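You operate a simulated robot arm through the tools that you are given. There is no shell and no other tool. Be economical: measure what you need, move in short steps, check, and stop when the job is done.

The job below is to be done with a simulated robot arm. You get a single attempt, and the scene is never put back.

TASK
Take the white remnant roll and leave it on the green disc.

It is judged by the outcome, as a careful person would: the job done as asked, and still so three seconds after it is handed in. It fails if anything else is knocked over, pushed out of place, dropped, spilled or broken.

THE ROBOT
A 6-joint arm with a two-finger parallel gripper, fixed in place. Base frame: the origin is at the foot of the arm, x ahead of it, y to its left, z up; the work surface is at about z = 0. Units: m, rad, N and s.
With the tool pointing down near the work surface it reaches from about 0.16 to 0.42 m from the base axis. Its first joint turns from -1.152 to 1.152 rad. Payload 1.57 kg.
The TCP is the grasp point between the finger pads, 0.03 m short of the fingertips. In the tool frame z runs along the fingers and y along their closing line. Largest opening 0.08 m; finger width 0.017, thickness 0.012; the body of the gripper, 0.04 by 0.082 m, starts 0.08 m behind the TCP.
Orientation is that of the tool frame in the base frame, as a unit quaternion [w, x, y, z]. With the fingers straight down and closing along the base's y, the tool's x points along the base's -x, its y along +y and its z along -z.

THE INTERFACE
- The arm moves only by the tool send_rows. Its argument "moves" is a list of rows, each a list of 2 entries, a list of its own where there are three numbers: the shift along the tool's x, y, z in units of 100 mm (1.0 is 100 mm), then the turn, a rotation vector about the tool's x, y, z in units of 90 degrees (1.0 is 90 degrees). In form: [[[x, y, z], [ax, ay, az]], ...]. A call has 1 to 8 rows; each row is the pose to reach, as a shift and turn from the pose commanded when the call began, along the tool's axes at that moment. "jaw" is the gripper command, from -1 (fully open) to 1 (shut), values between in proportion, set as the call begins (left out, the last holds). A call with a number of a shift or a turn outside -1 to 1 is refused whole. A row lasts 0.2 s, in which the tool goes at most 0.05 m and 0.15 rad; a call with a longer step from one row to the next is refused whole, and so is a gripper value outside its range. A pose out of reach is approached as far as the arm can. The call stops where the force on the tool passes 40 N (or 10 N more than at its start, if that is more) or the arm is blocked; 0.2 s more then pass. The fingers move at their own pace (about 0.153 m/s each) and stop on an object; they squeeze with about 28 N. The grip force told is the motor's: it shows also when the fingers shut on nothing. Time passes only in rows, and 0.2 s behind the last, so rows that repeat a pose let the fingers close. It gives the time, the measured TCP pose, the force on the tool (base axes), the opening and the grip force at its end, in the units of the frame above (readings bear some noise).
- Cameras (640 x 400 px; columns grow to the right, rows downward): "scene" is fixed at [0.0569, -0.3324, 0.4292]; the picture's right is [0.75, -0.66, 0.00], its down [-0.35, -0.41, -0.84] and it looks along [0.55, 0.64, -0.54] (base axes); focal length 322 px, centre (320, 200). "wrist" rides on the gripper at [0.072, -0.007, -0.122] in the tool frame; the picture's right is [0.09, 1.00, 0.00], its down [-0.84, 0.08, -0.54] and it looks along [-0.54, 0.05, 0.84] (tool axes); focal length 238 px, centre (320, 200). There is no depth. A picture from a camera that has moved, and an enlarged one, comes with that camera's place and axes in the base frame and with its lens.
- get_image(camera): a new picture of that camera. It takes no simulated time.
- zoom(camera, box): a new picture of the part [left, top, right, bottom] of that camera's present view, enlarged. It takes no simulated time.
- sign_off(): hands the job in; it is judged then, once.

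Work in short steps. Places have to be worked out from the pictures, the camera data and where the tool is seen: move nearer, look again, correct. Check each grasp and each placing, and mend what went wrong. You have 90 turns and 42 pictures in all, those below and enlarged ones among them. Open the gripper and draw the arm clear of the work before you hand the job in, unless the task says otherwise; then end with one line.

The tools are called after "Request:" by a JSON object that holds its "name" and its "arguments". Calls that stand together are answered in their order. send_rows: Moves the arm, as the interface text tells. Its arguments: {"type":"object","properties":{"moves":{"type":"array","items":{"type":"array"}},"jaw":{"type":"number"}},"required":["moves"]} The other tools are called the same way: get_image (camera) takes a picture; zoom (camera, box) takes an enlarged picture of a part of a camera's view; sign_off () hands the job in.

At the start:

```text
t: 0.0
position: [0.2664, -0.0886, 0.2422]
tcp_rot: [0.0, -0.001, 1.0, -0.001]
wrist_force: [0.2, 0.0, 0.3]
opening: 0.0801
finger_force: 0.0
```

scene: 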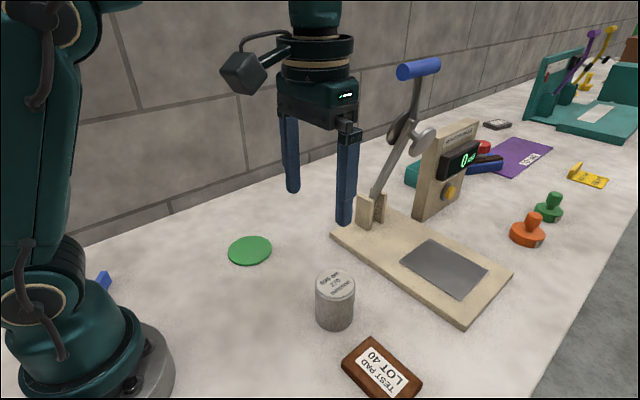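
wrist: 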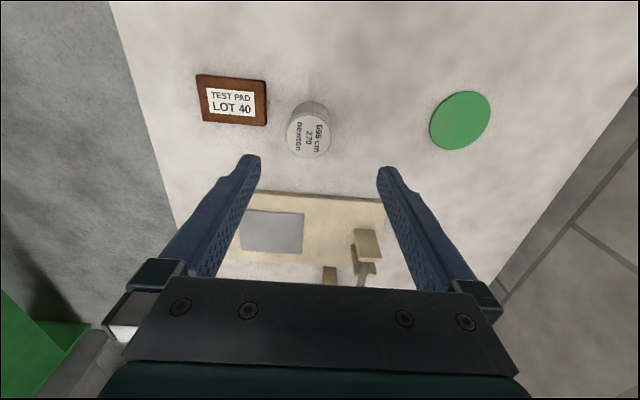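

The pale cylinder is near (0.293, -0.10) and the green disc near (0.268, 0.125). I'll zoom in to identify the roll and refine its position.

Request:
{"name": "zoom", "arguments": {"camera": "scene", "box": [220, 210, 420, 350]}}

Request:
{"name": "zoom", "arguments": {"camera": "wrist", "box": [180, 50, 400, 190]}}

Request:
{"name": "zoom", "arguments": {"camera": "scene", "box": [400, 20, 640, 260]}}

```text
2.86 times, centred on (320, 280) of scene
camera zoom: at [0.0569, -0.3324, 0.4292], right [0.75, -0.66, 0.0], down [-0.35, -0.41, -0.84], along [0.55, 0.64, -0.54], focal length 919 px, centre (320, -29)
```

zoom: 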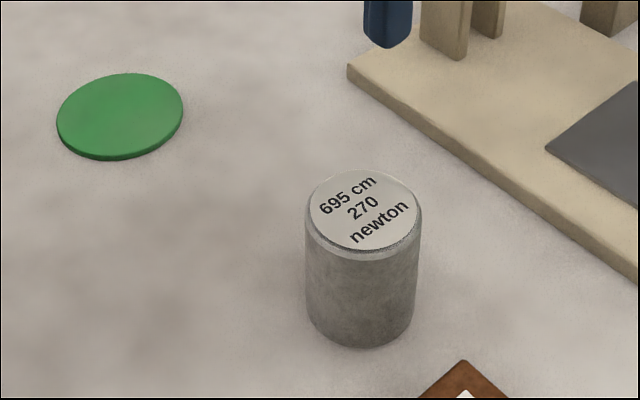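

```text
2.86 times, centred on (290, 120) of wrist
camera zoom: at [0.1931, -0.0933, 0.365], right [-0.09, 1.0, 0.0], down [0.84, 0.08, 0.54], along [0.54, 0.05, -0.84], focal length 681 px, centre (406, 429)
```

zoom: 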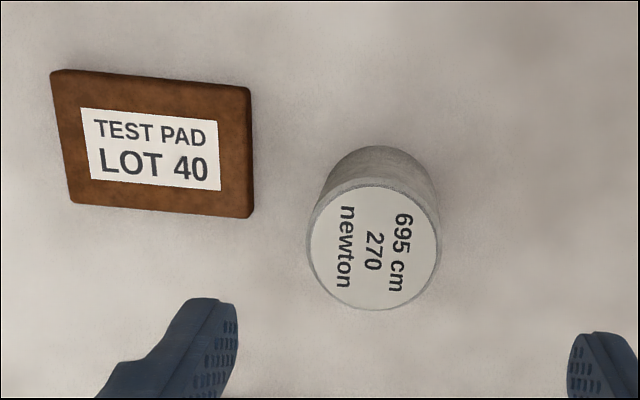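

```text
1.67 times, centred on (520, 140) of scene
camera zoom: at [0.0569, -0.3324, 0.4292], right [0.75, -0.66, 0.0], down [-0.35, -0.41, -0.84], along [0.55, 0.64, -0.54], focal length 536 px, centre (-13, 300)
```

zoom: 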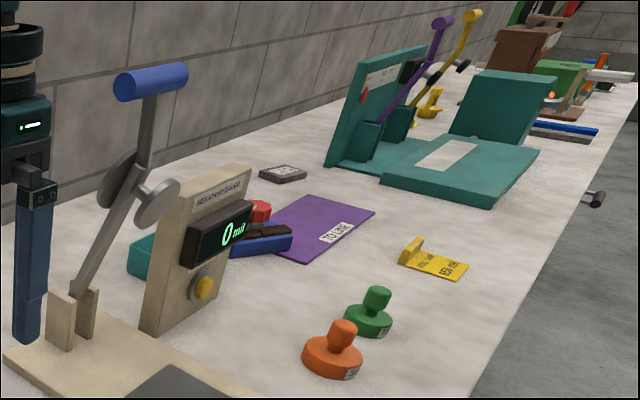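

The "695 cm" cylinder looks like the roll's core and label. Before I commit, I'll swing the tool left over the clear area to check there is no other roll and to get a better view of the disc.

Request:
{"name": "send_rows", "arguments": {"moves": [[[0, 0.4, 0], [0, 0, 0]], [[0, 0.8, 0], [0, 0, 0]], [[0, 1.0, 0], [0, 0, 0]]], "jaw": -1}}

Request:
{"name": "send_rows", "arguments": {"moves": [[[0, 0.4, 0], [0, 0, 0]], [[0, 0.8, 0], [0, 0, 0]], [[0, 1.0, 0], [0, 0, 0]]]}}

Request:
{"name": "get_image", "arguments": {"camera": "wrist"}}

Request:
{"name": "get_image", "arguments": {"camera": "scene"}}

```text
t: 0.8
position: [0.2674, 0.0115, 0.2404]
tcp_rot: [0.0, 0.0, 1.0, -0.001]
wrist_force: [0.7, 0.7, 0.2]
opening: 0.0803
finger_force: 0.1
```

```text
t: 1.6
position: [0.2633, 0.1115, 0.242]
tcp_rot: [0.0, 0.0, 1.0, -0.001]
wrist_force: [0.3, -0.2, 0.0]
opening: 0.08
finger_force: 0.1
```

```text
36 pictures are left
camera wrist: at [0.1907, 0.1076, 0.3643], right [-0.09, 1.0, 0.0], down [0.84, 0.08, 0.54], along [0.54, 0.05, -0.84], focal length 238 px, centre (320, 200)
```

wrist: 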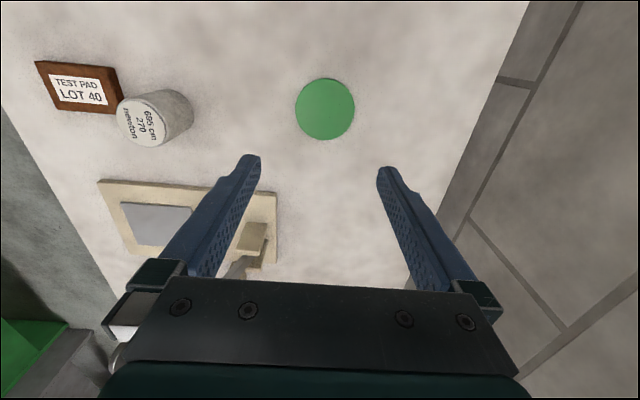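

```text
35 pictures are left
```

scene: 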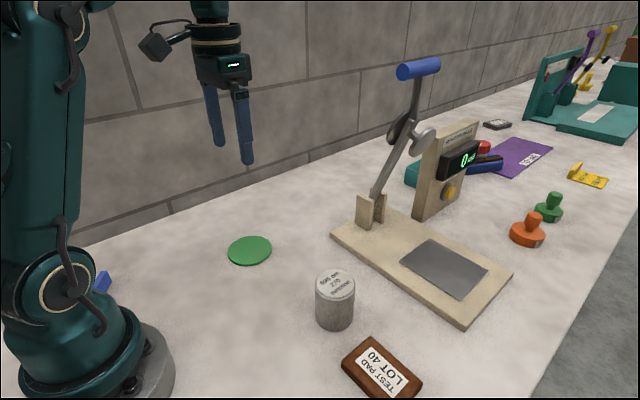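

No other roll is in view, so the pale cylinder is the target: about 0.058 m across and 0.06–0.07 m tall, near (0.292, -0.098). The disc is at (0.266, 0.123). I'll go back above the cylinder and part of the way down for a closer look.

Request:
{"name": "send_rows", "arguments": {"moves": [[[0, -0.4, 0], [0, 0, 0]], [[0, -0.8, 0], [0, 0, 0]], [[0, -1.0, 0], [0, 0, 0]]]}}

Request:
{"name": "send_rows", "arguments": {"moves": [[[0, -0.4, 0], [0, 0, 0]], [[0, -0.8, 0], [0, 0, 0]], [[-0.26, -1.0, 0.3], [0, 0, 0]], [[-0.26, -1.0, 0.7], [0, 0, 0]], [[-0.26, -1.0, 1.0], [0, 0, 0]]]}}

Request:
{"name": "get_image", "arguments": {"camera": "wrist"}}

Request:
{"name": "zoom", "arguments": {"camera": "scene", "box": [220, 210, 420, 350]}}

```text
t: 2.4
position: [0.2653, 0.0157, 0.242]
tcp_rot: [0.001, 0.0, 1.0, -0.001]
wrist_force: [0.0, 0.2, -0.1]
opening: 0.0802
finger_force: 0.0
```

```text
t: 3.6
position: [0.2903, -0.0854, 0.1436]
tcp_rot: [-0.001, 0.001, 1.0, -0.001]
wrist_force: [0.2, 0.8, -0.4]
opening: 0.0799
finger_force: 0.0
```

```text
34 pictures are left
camera wrist: at [0.2181, -0.0909, 0.2656], right [-0.09, 1.0, 0.0], down [0.84, 0.08, 0.54], along [0.54, 0.05, -0.84], focal length 238 px, centre (320, 200)
```

wrist: 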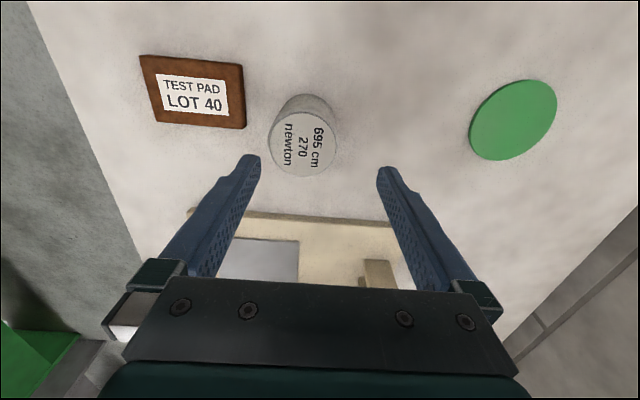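

```text
2.86 times, centred on (320, 280) of scene
camera zoom: at [0.0569, -0.3324, 0.4292], right [0.75, -0.66, 0.0], down [-0.35, -0.41, -0.84], along [0.55, 0.64, -0.54], focal length 919 px, centre (320, -29)
```

zoom: 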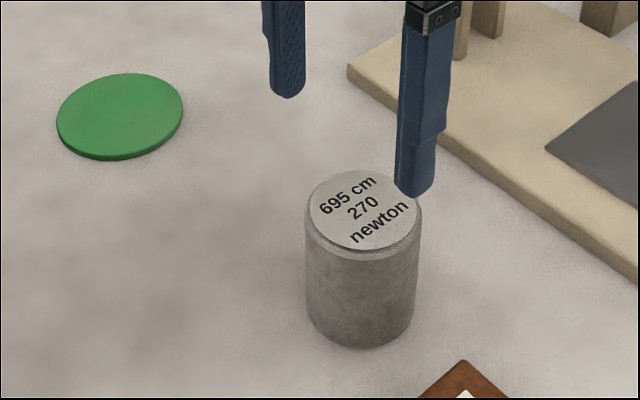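

From the wrist view the cylinder's axis is about 16 mm to -y of the TCP and 1.5 mm ahead. I'll shift sideways, lower to just above its top, and check.

Request:
{"name": "send_rows", "arguments": {"moves": [[[-0.015, -0.16, 0], [0, 0, 0]], [[-0.015, -0.16, 0.3], [0, 0, 0]], [[-0.015, -0.16, 0.3], [0, 0, 0]]]}}

Request:
{"name": "get_image", "arguments": {"camera": "wrist"}}

Request:
{"name": "zoom", "arguments": {"camera": "scene", "box": [220, 210, 420, 350]}}

```text
t: 4.4
position: [0.2919, -0.0993, 0.1142]
tcp_rot: [0.001, 0.001, 1.0, -0.001]
wrist_force: [0.5, -0.8, 0.5]
opening: 0.0803
finger_force: 0.0
```

```text
32 pictures are left
camera wrist: at [0.219, -0.1053, 0.236], right [-0.09, 1.0, 0.0], down [0.84, 0.08, 0.54], along [0.54, 0.05, -0.84], focal length 238 px, centre (320, 200)
```

wrist: 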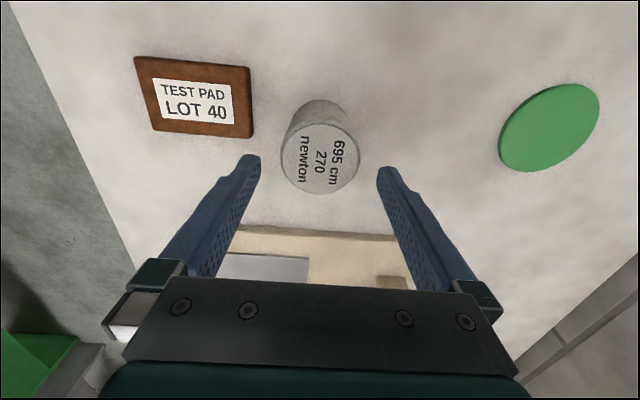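

```text
2.86 times, centred on (320, 280) of scene
camera zoom: at [0.0569, -0.3324, 0.4292], right [0.75, -0.66, 0.0], down [-0.35, -0.41, -0.84], along [0.55, 0.64, -0.54], focal length 919 px, centre (320, -29)
```

zoom: 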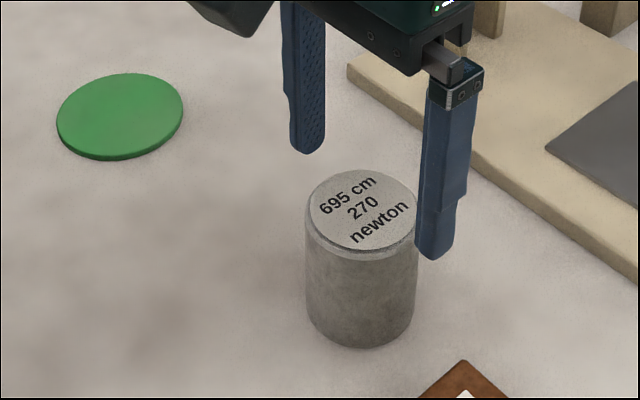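

The cylinder is now centred between the fingers, with the offset in x and y near 0 and its top at about 0.07. I'll descend 62 mm and leave the fingers open.

Request:
{"name": "send_rows", "arguments": {"moves": [[[0, 0, 0.2], [0, 0, 0]], [[0, 0, 0.35], [0, 0, 0]], [[0, 0, 0.5], [0, 0, 0]], [[0, 0, 0.65], [0, 0, 0]], [[0, 0, 0.65], [0, 0, 0]]]}}

Request:
{"name": "get_image", "arguments": {"camera": "wrist"}}

Request:
{"name": "zoom", "arguments": {"camera": "scene", "box": [220, 210, 420, 350]}}

```text
t: 5.6
position: [0.2928, -0.1021, 0.0473]
tcp_rot: [0.001, 0.0, 1.0, -0.001]
wrist_force: [0.5, -0.1, -0.1]
opening: 0.0802
finger_force: 0.0
```

```text
30 pictures are left
camera wrist: at [0.22, -0.1081, 0.1686], right [-0.09, 1.0, 0.0], down [0.84, 0.08, 0.54], along [0.54, 0.05, -0.84], focal length 238 px, centre (320, 200)
```

wrist: 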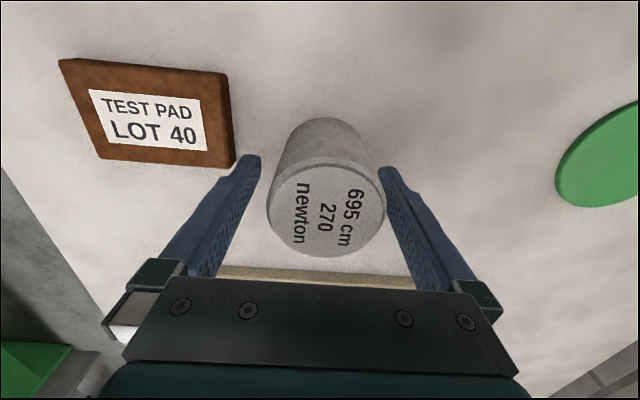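

```text
2.86 times, centred on (320, 280) of scene
camera zoom: at [0.0569, -0.3324, 0.4292], right [0.75, -0.66, 0.0], down [-0.35, -0.41, -0.84], along [0.55, 0.64, -0.54], focal length 919 px, centre (320, -29)
```

zoom: 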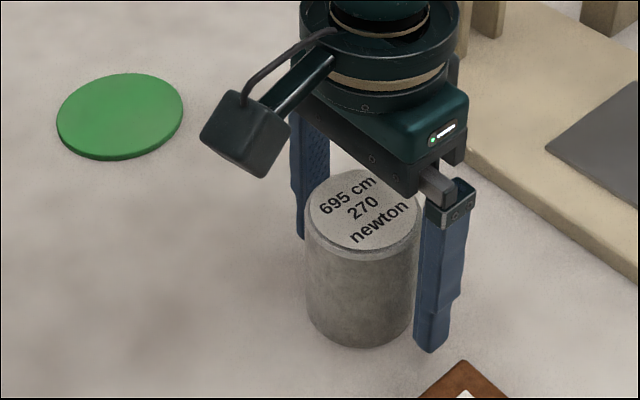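

The fingers straddle the cylinder with clearance on both sides. I'll nudge 2.5 mm in +y and close.

Request:
{"name": "send_rows", "arguments": {"moves": [[[0, 0.025, 0], [0, 0, 0]]]}}

Request:
{"name": "send_rows", "arguments": {"moves": [[[0, 0, 0], [0, 0, 0]], [[0, 0, 0], [0, 0, 0]], [[0, 0, 0], [0, 0, 0]]], "jaw": 1}}

Request:
{"name": "send_rows", "arguments": {"moves": [[[0, 0, -0.1], [0, 0, 0]], [[0, 0, -0.2], [0, 0, 0]], [[0, 0, -0.2], [0, 0, 0]]]}}

Request:
{"name": "zoom", "arguments": {"camera": "scene", "box": [220, 210, 420, 350]}}

```text
t: 6.0
position: [0.2928, -0.0996, 0.0472]
tcp_rot: [0.0, 0.0, 1.0, -0.001]
wrist_force: [-0.7, -0.5, -0.8]
opening: 0.0798
finger_force: 0.1
```

```text
t: 6.8
position: [0.2929, -0.1003, 0.0464]
tcp_rot: [-0.001, -0.001, 1.0, -0.001]
wrist_force: [0.1, 0.5, -0.3]
opening: 0.0587
finger_force: 27.6
```

```text
t: 7.6
position: [0.2934, -0.1007, 0.0668]
tcp_rot: [0.001, 0.001, 1.0, -0.001]
wrist_force: [-0.3, 0.2, -1.3]
opening: 0.0588
finger_force: 27.8
```

```text
2.86 times, centred on (320, 280) of scene
camera zoom: at [0.0569, -0.3324, 0.4292], right [0.75, -0.66, 0.0], down [-0.35, -0.41, -0.84], along [0.55, 0.64, -0.54], focal length 919 px, centre (320, -29)
```

zoom: 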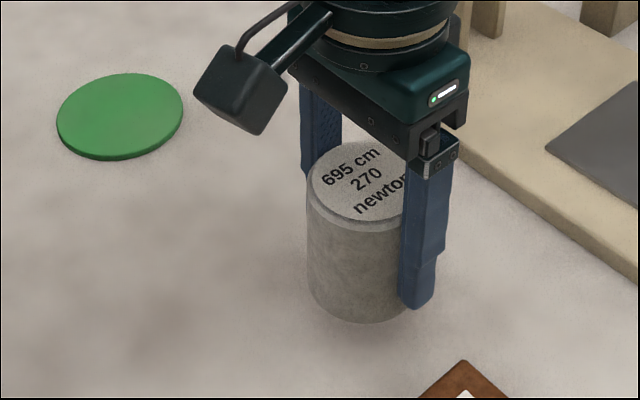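

The roll is lifted at an opening of 0.0588 and a steady 28 N grip. I'll raise it another 40 mm and carry it toward the disc at (0.266, 0.122).

Request:
{"name": "send_rows", "arguments": {"moves": [[[0, 0, -0.2], [0, 0, 0]], [[0, 0, -0.4], [0, 0, 0]], [[0.1, 0.3, -0.4], [0, 0, 0]], [[0.2, 0.6, -0.4], [0, 0, 0]], [[0.27, 0.9, -0.4], [0, 0, 0]], [[0.27, 1.0, -0.4], [0, 0, 0]]]}}

Request:
{"name": "send_rows", "arguments": {"moves": [[[0, 0.3, 0], [0, 0, 0]], [[0, 0.6, 0], [0, 0, 0]], [[0, 0.9, 0], [0, 0, 0]], [[0, 1.0, 0], [0, 0, 0]]]}}

Request:
{"name": "send_rows", "arguments": {"moves": [[[0, 0.22, 0], [0, 0, 0]], [[0, 0.22, 0], [0, 0, 0]]]}}

Request:
{"name": "get_image", "arguments": {"camera": "wrist"}}

Request:
{"name": "zoom", "arguments": {"camera": "scene", "box": [150, 130, 350, 270]}}

```text
t: 9.0
position: [0.2653, -0.0009, 0.1083]
tcp_rot: [0.0, 0.001, 1.0, -0.001]
wrist_force: [0.1, 0.1, -1.8]
opening: 0.0584
finger_force: 28.2
```

```text
t: 10.0
position: [0.2668, 0.0987, 0.1077]
tcp_rot: [0.0, 0.001, 1.0, 0.0]
wrist_force: [-0.4, 0.7, -1.7]
opening: 0.0588
finger_force: 28.0
```

```text
t: 10.6
position: [0.2657, 0.1221, 0.106]
tcp_rot: [0.0, -0.001, 1.0, -0.001]
wrist_force: [-0.9, -0.1, -1.5]
opening: 0.0589
finger_force: 28.3
```

```text
27 pictures are left
camera wrist: at [0.1934, 0.1162, 0.2285], right [-0.09, 1.0, 0.0], down [0.84, 0.08, 0.54], along [0.54, 0.05, -0.84], focal length 238 px, centre (320, 200)
```

wrist: 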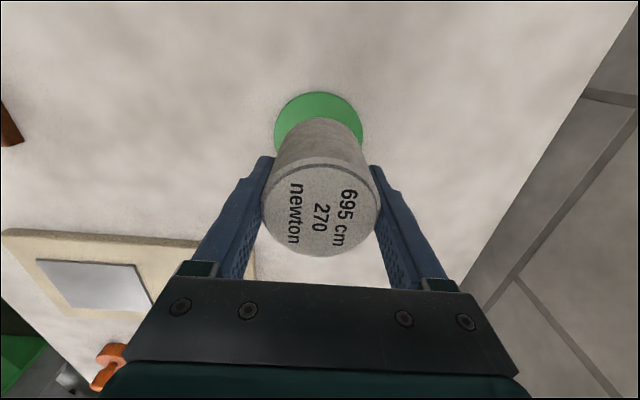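

```text
2.86 times, centred on (250, 200) of scene
camera zoom: at [0.0569, -0.3324, 0.4292], right [0.75, -0.66, 0.0], down [-0.35, -0.41, -0.84], along [0.55, 0.64, -0.54], focal length 919 px, centre (520, 200)
```

zoom: 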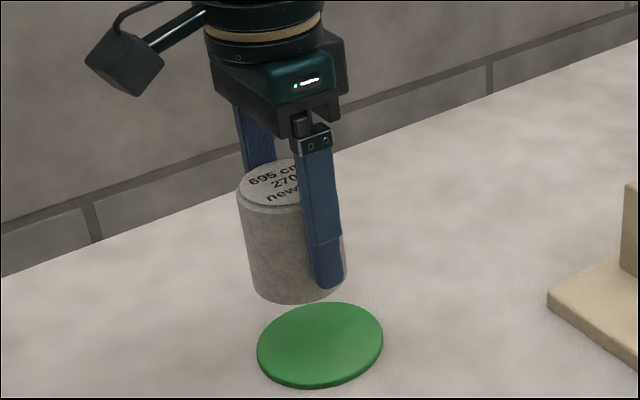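

The disc's centre is within about 3 mm of the TCP (+3 mm x, -1.5 mm y). I'll correct that and lower to just above the disc.

Request:
{"name": "send_rows", "arguments": {"moves": [[[-0.02, -0.01, 0.15], [0, 0, 0]], [[-0.02, -0.01, 0.3], [0, 0, 0]], [[-0.02, -0.01, 0.45], [0, 0, 0]], [[-0.02, -0.01, 0.5], [0, 0, 0]], [[-0.02, -0.01, 0.5], [0, 0, 0]]]}}

Request:
{"name": "get_image", "arguments": {"camera": "wrist"}}

Request:
{"name": "zoom", "arguments": {"camera": "scene", "box": [200, 190, 300, 270]}}

```text
t: 11.8
position: [0.2683, 0.1189, 0.0554]
tcp_rot: [-0.001, 0.0, 1.0, -0.001]
wrist_force: [0.0, -1.4, -1.2]
opening: 0.0587
finger_force: 28.2
```

```text
25 pictures are left
camera wrist: at [0.1954, 0.1134, 0.1783], right [-0.09, 1.0, 0.0], down [0.84, 0.08, 0.54], along [0.54, 0.05, -0.84], focal length 238 px, centre (320, 200)
```

wrist: 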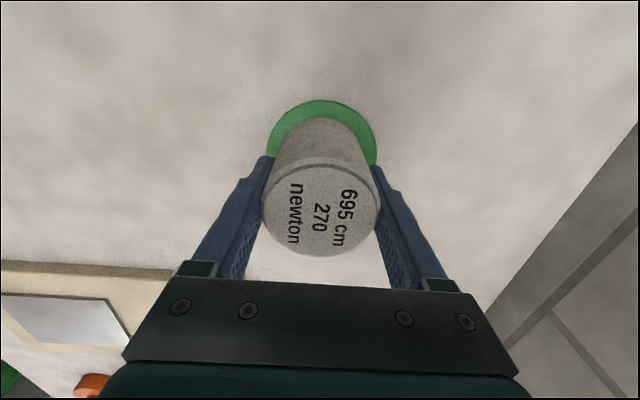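

```text
5.00 times, centred on (250, 230) of scene
camera zoom: at [0.0569, -0.3324, 0.4292], right [0.75, -0.66, 0.0], down [-0.35, -0.41, -0.84], along [0.55, 0.64, -0.54], focal length 1608 px, centre (670, 50)
```

zoom: 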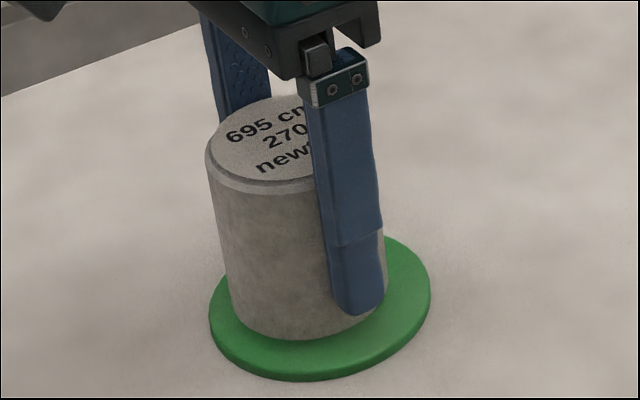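

The roll hangs a few millimetres above the disc and is well centred. I'll lower in small steps and watch for contact force.

Request:
{"name": "send_rows", "arguments": {"moves": [[[0, 0, 0.02], [0, 0, 0]], [[0, 0, 0.03], [0, 0, 0]], [[0, 0, 0.03], [0, 0, 0]]]}}

Request:
{"name": "send_rows", "arguments": {"moves": [[[0, 0, 0.01], [0, 0, 0]], [[0, 0, 0.015], [0, 0, 0]], [[0, 0, 0.015], [0, 0, 0]]]}}

Request:
{"name": "zoom", "arguments": {"camera": "scene", "box": [200, 190, 300, 270]}}

```text
t: 12.6
position: [0.2697, 0.1201, 0.0542]
tcp_rot: [0.0, 0.0, 1.0, -0.001]
wrist_force: [-0.2, 1.0, -1.8]
opening: 0.0587
finger_force: 27.9
```

```text
t: 13.4
position: [0.2684, 0.1189, 0.053]
tcp_rot: [0.0, 0.0, 1.0, 0.0]
wrist_force: [0.2, -0.6, -0.9]
opening: 0.059
finger_force: 27.7
```

```text
5.00 times, centred on (250, 230) of scene
camera zoom: at [0.0569, -0.3324, 0.4292], right [0.75, -0.66, 0.0], down [-0.35, -0.41, -0.84], along [0.55, 0.64, -0.54], focal length 1608 px, centre (670, 50)
```

zoom: 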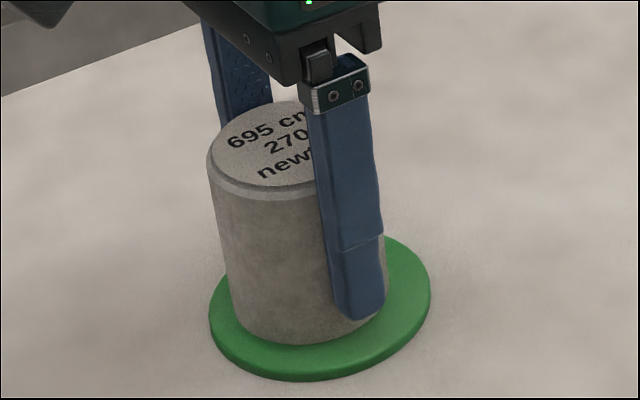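

No contact yet, as the force is still about the roll's own weight. I'll keep going down 1–2 mm at a time.

Request:
{"name": "send_rows", "arguments": {"moves": [[[0, 0, 0.01], [0, 0, 0]], [[0, 0, 0.01], [0, 0, 0]]]}}

Request:
{"name": "send_rows", "arguments": {"moves": [[[0, 0, 0.01], [0, 0, 0]], [[0, 0, 0.01], [0, 0, 0]]]}}

Request:
{"name": "zoom", "arguments": {"camera": "scene", "box": [200, 190, 300, 270]}}

```text
t: 14.0
position: [0.2675, 0.1201, 0.0531]
tcp_rot: [0.001, 0.0, 1.0, -0.002]
wrist_force: [0.5, -0.1, -0.3]
opening: 0.0585
finger_force: 28.2
```

```text
t: 14.6
position: [0.2691, 0.1176, 0.0516]
tcp_rot: [0.002, 0.0, 1.0, 0.0]
wrist_force: [-4.9, -0.5, 23.1]
opening: 0.0588
finger_force: 27.7
```

```text
5.00 times, centred on (250, 230) of scene
camera zoom: at [0.0569, -0.3324, 0.4291], right [0.75, -0.66, 0.0], down [-0.35, -0.41, -0.84], along [0.55, 0.64, -0.54], focal length 1608 px, centre (670, 50)
```

zoom: 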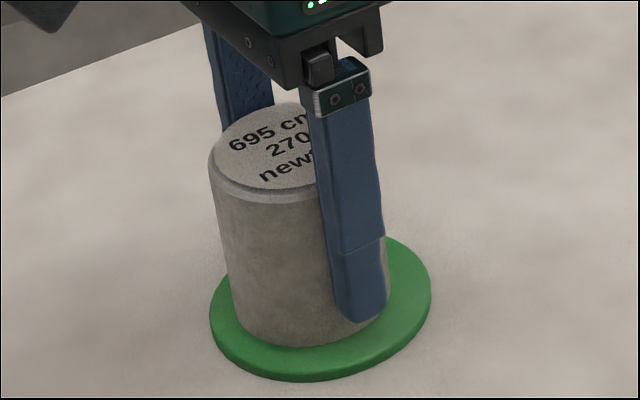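

The force reads 23 N upward, so the roll is touching the disc. I'll back off about 0.8 mm to relieve the load and then open the jaw. After that I'll lift straight up.

Request:
{"name": "send_rows", "arguments": {"moves": [[[0, 0, -0.008], [0, 0, 0]], [[0, 0, -0.008], [0, 0, 0]]]}}

Request:
{"name": "send_rows", "arguments": {"moves": [[[0, 0, 0], [0, 0, 0]], [[0, 0, 0], [0, 0, 0]], [[0, 0, 0], [0, 0, 0]]], "jaw": -1}}

Request:
{"name": "get_image", "arguments": {"camera": "wrist"}}

```text
t: 15.2
position: [0.2703, 0.1184, 0.0523]
tcp_rot: [0.002, 0.0, 1.0, 0.0]
wrist_force: [-0.5, -1.5, 26.5]
opening: 0.0587
finger_force: 28.1
```

```text
t: 16.0
position: [0.2681, 0.1181, 0.0499]
tcp_rot: [0.0, 0.0, 1.0, -0.002]
wrist_force: [-0.1, 0.3, 0.7]
opening: 0.0802
finger_force: 0.1
```

```text
21 pictures are left
camera wrist: at [0.1957, 0.1134, 0.1738], right [-0.09, 1.0, 0.0], down [0.84, 0.08, 0.54], along [0.54, 0.05, -0.84], focal length 238 px, centre (320, 200)
```

wrist: 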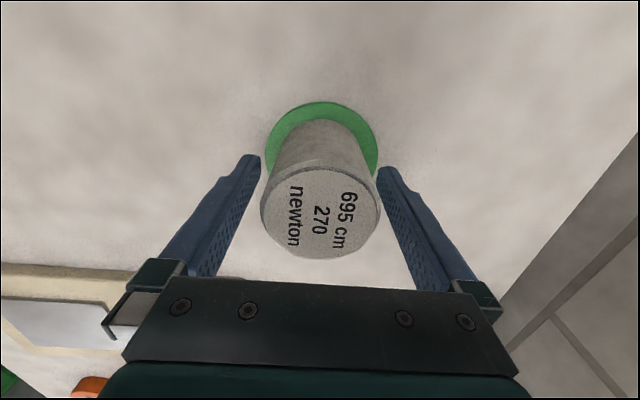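

The fingers are open with clearance on both sides, and the roll stands upright on the disc. I'll lift straight up and look.

Request:
{"name": "send_rows", "arguments": {"moves": [[[0, 0, -0.2], [0, 0, 0]], [[0, 0, -0.5], [0, 0, 0]], [[0, 0, -0.8], [0, 0, 0]], [[0, 0, -1.0], [0, 0, 0]]]}}

Request:
{"name": "send_rows", "arguments": {"moves": [[[0, 0, -0.4], [0, 0, 0]], [[0, 0, -0.8], [0, 0, 0]], [[0, 0, -0.8], [0, 0, 0]], [[0, 0, -0.8], [0, 0, 0]], [[0, 0, -0.8], [0, 0, 0]]]}}

Request:
{"name": "get_image", "arguments": {"camera": "scene"}}

Request:
{"name": "get_image", "arguments": {"camera": "wrist"}}

```text
t: 17.0
position: [0.2693, 0.12, 0.1502]
tcp_rot: [0.0, 0.0, 1.0, -0.001]
wrist_force: [-0.1, -0.3, -0.3]
opening: 0.0802
finger_force: 0.1
```

```text
t: 18.2
position: [0.2697, 0.1215, 0.2299]
tcp_rot: [0.0, 0.0, 1.0, 0.0]
wrist_force: [0.6, 0.0, 0.9]
opening: 0.0798
finger_force: 0.2
```

```text
20 pictures are left
```

scene: 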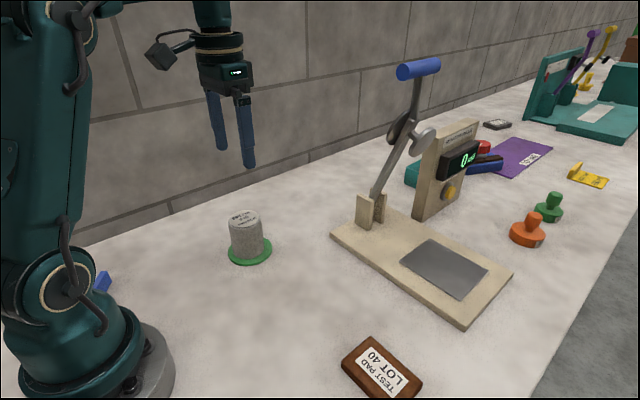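

```text
19 pictures are left
camera wrist: at [0.1972, 0.116, 0.3528], right [-0.09, 1.0, 0.0], down [0.84, 0.08, 0.54], along [0.54, 0.05, -0.84], focal length 238 px, centre (320, 200)
```

wrist: 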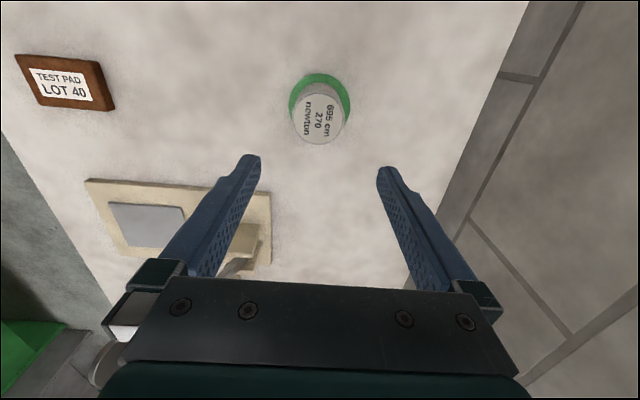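

The roll stands upright and centred on the green disc, the arm is clear with the gripper open, and nothing else has moved. I'm handing in the job.

Request:
{"name": "sign_off", "arguments": {}}

```text
The job is handed in.
```

The roll is standing upright in the middle of the green disc, and nothing else was moved; I took the greyish-white cylinder labelled "695 cm 270 newton" to be the white remnant roll, as I saw no other roll.
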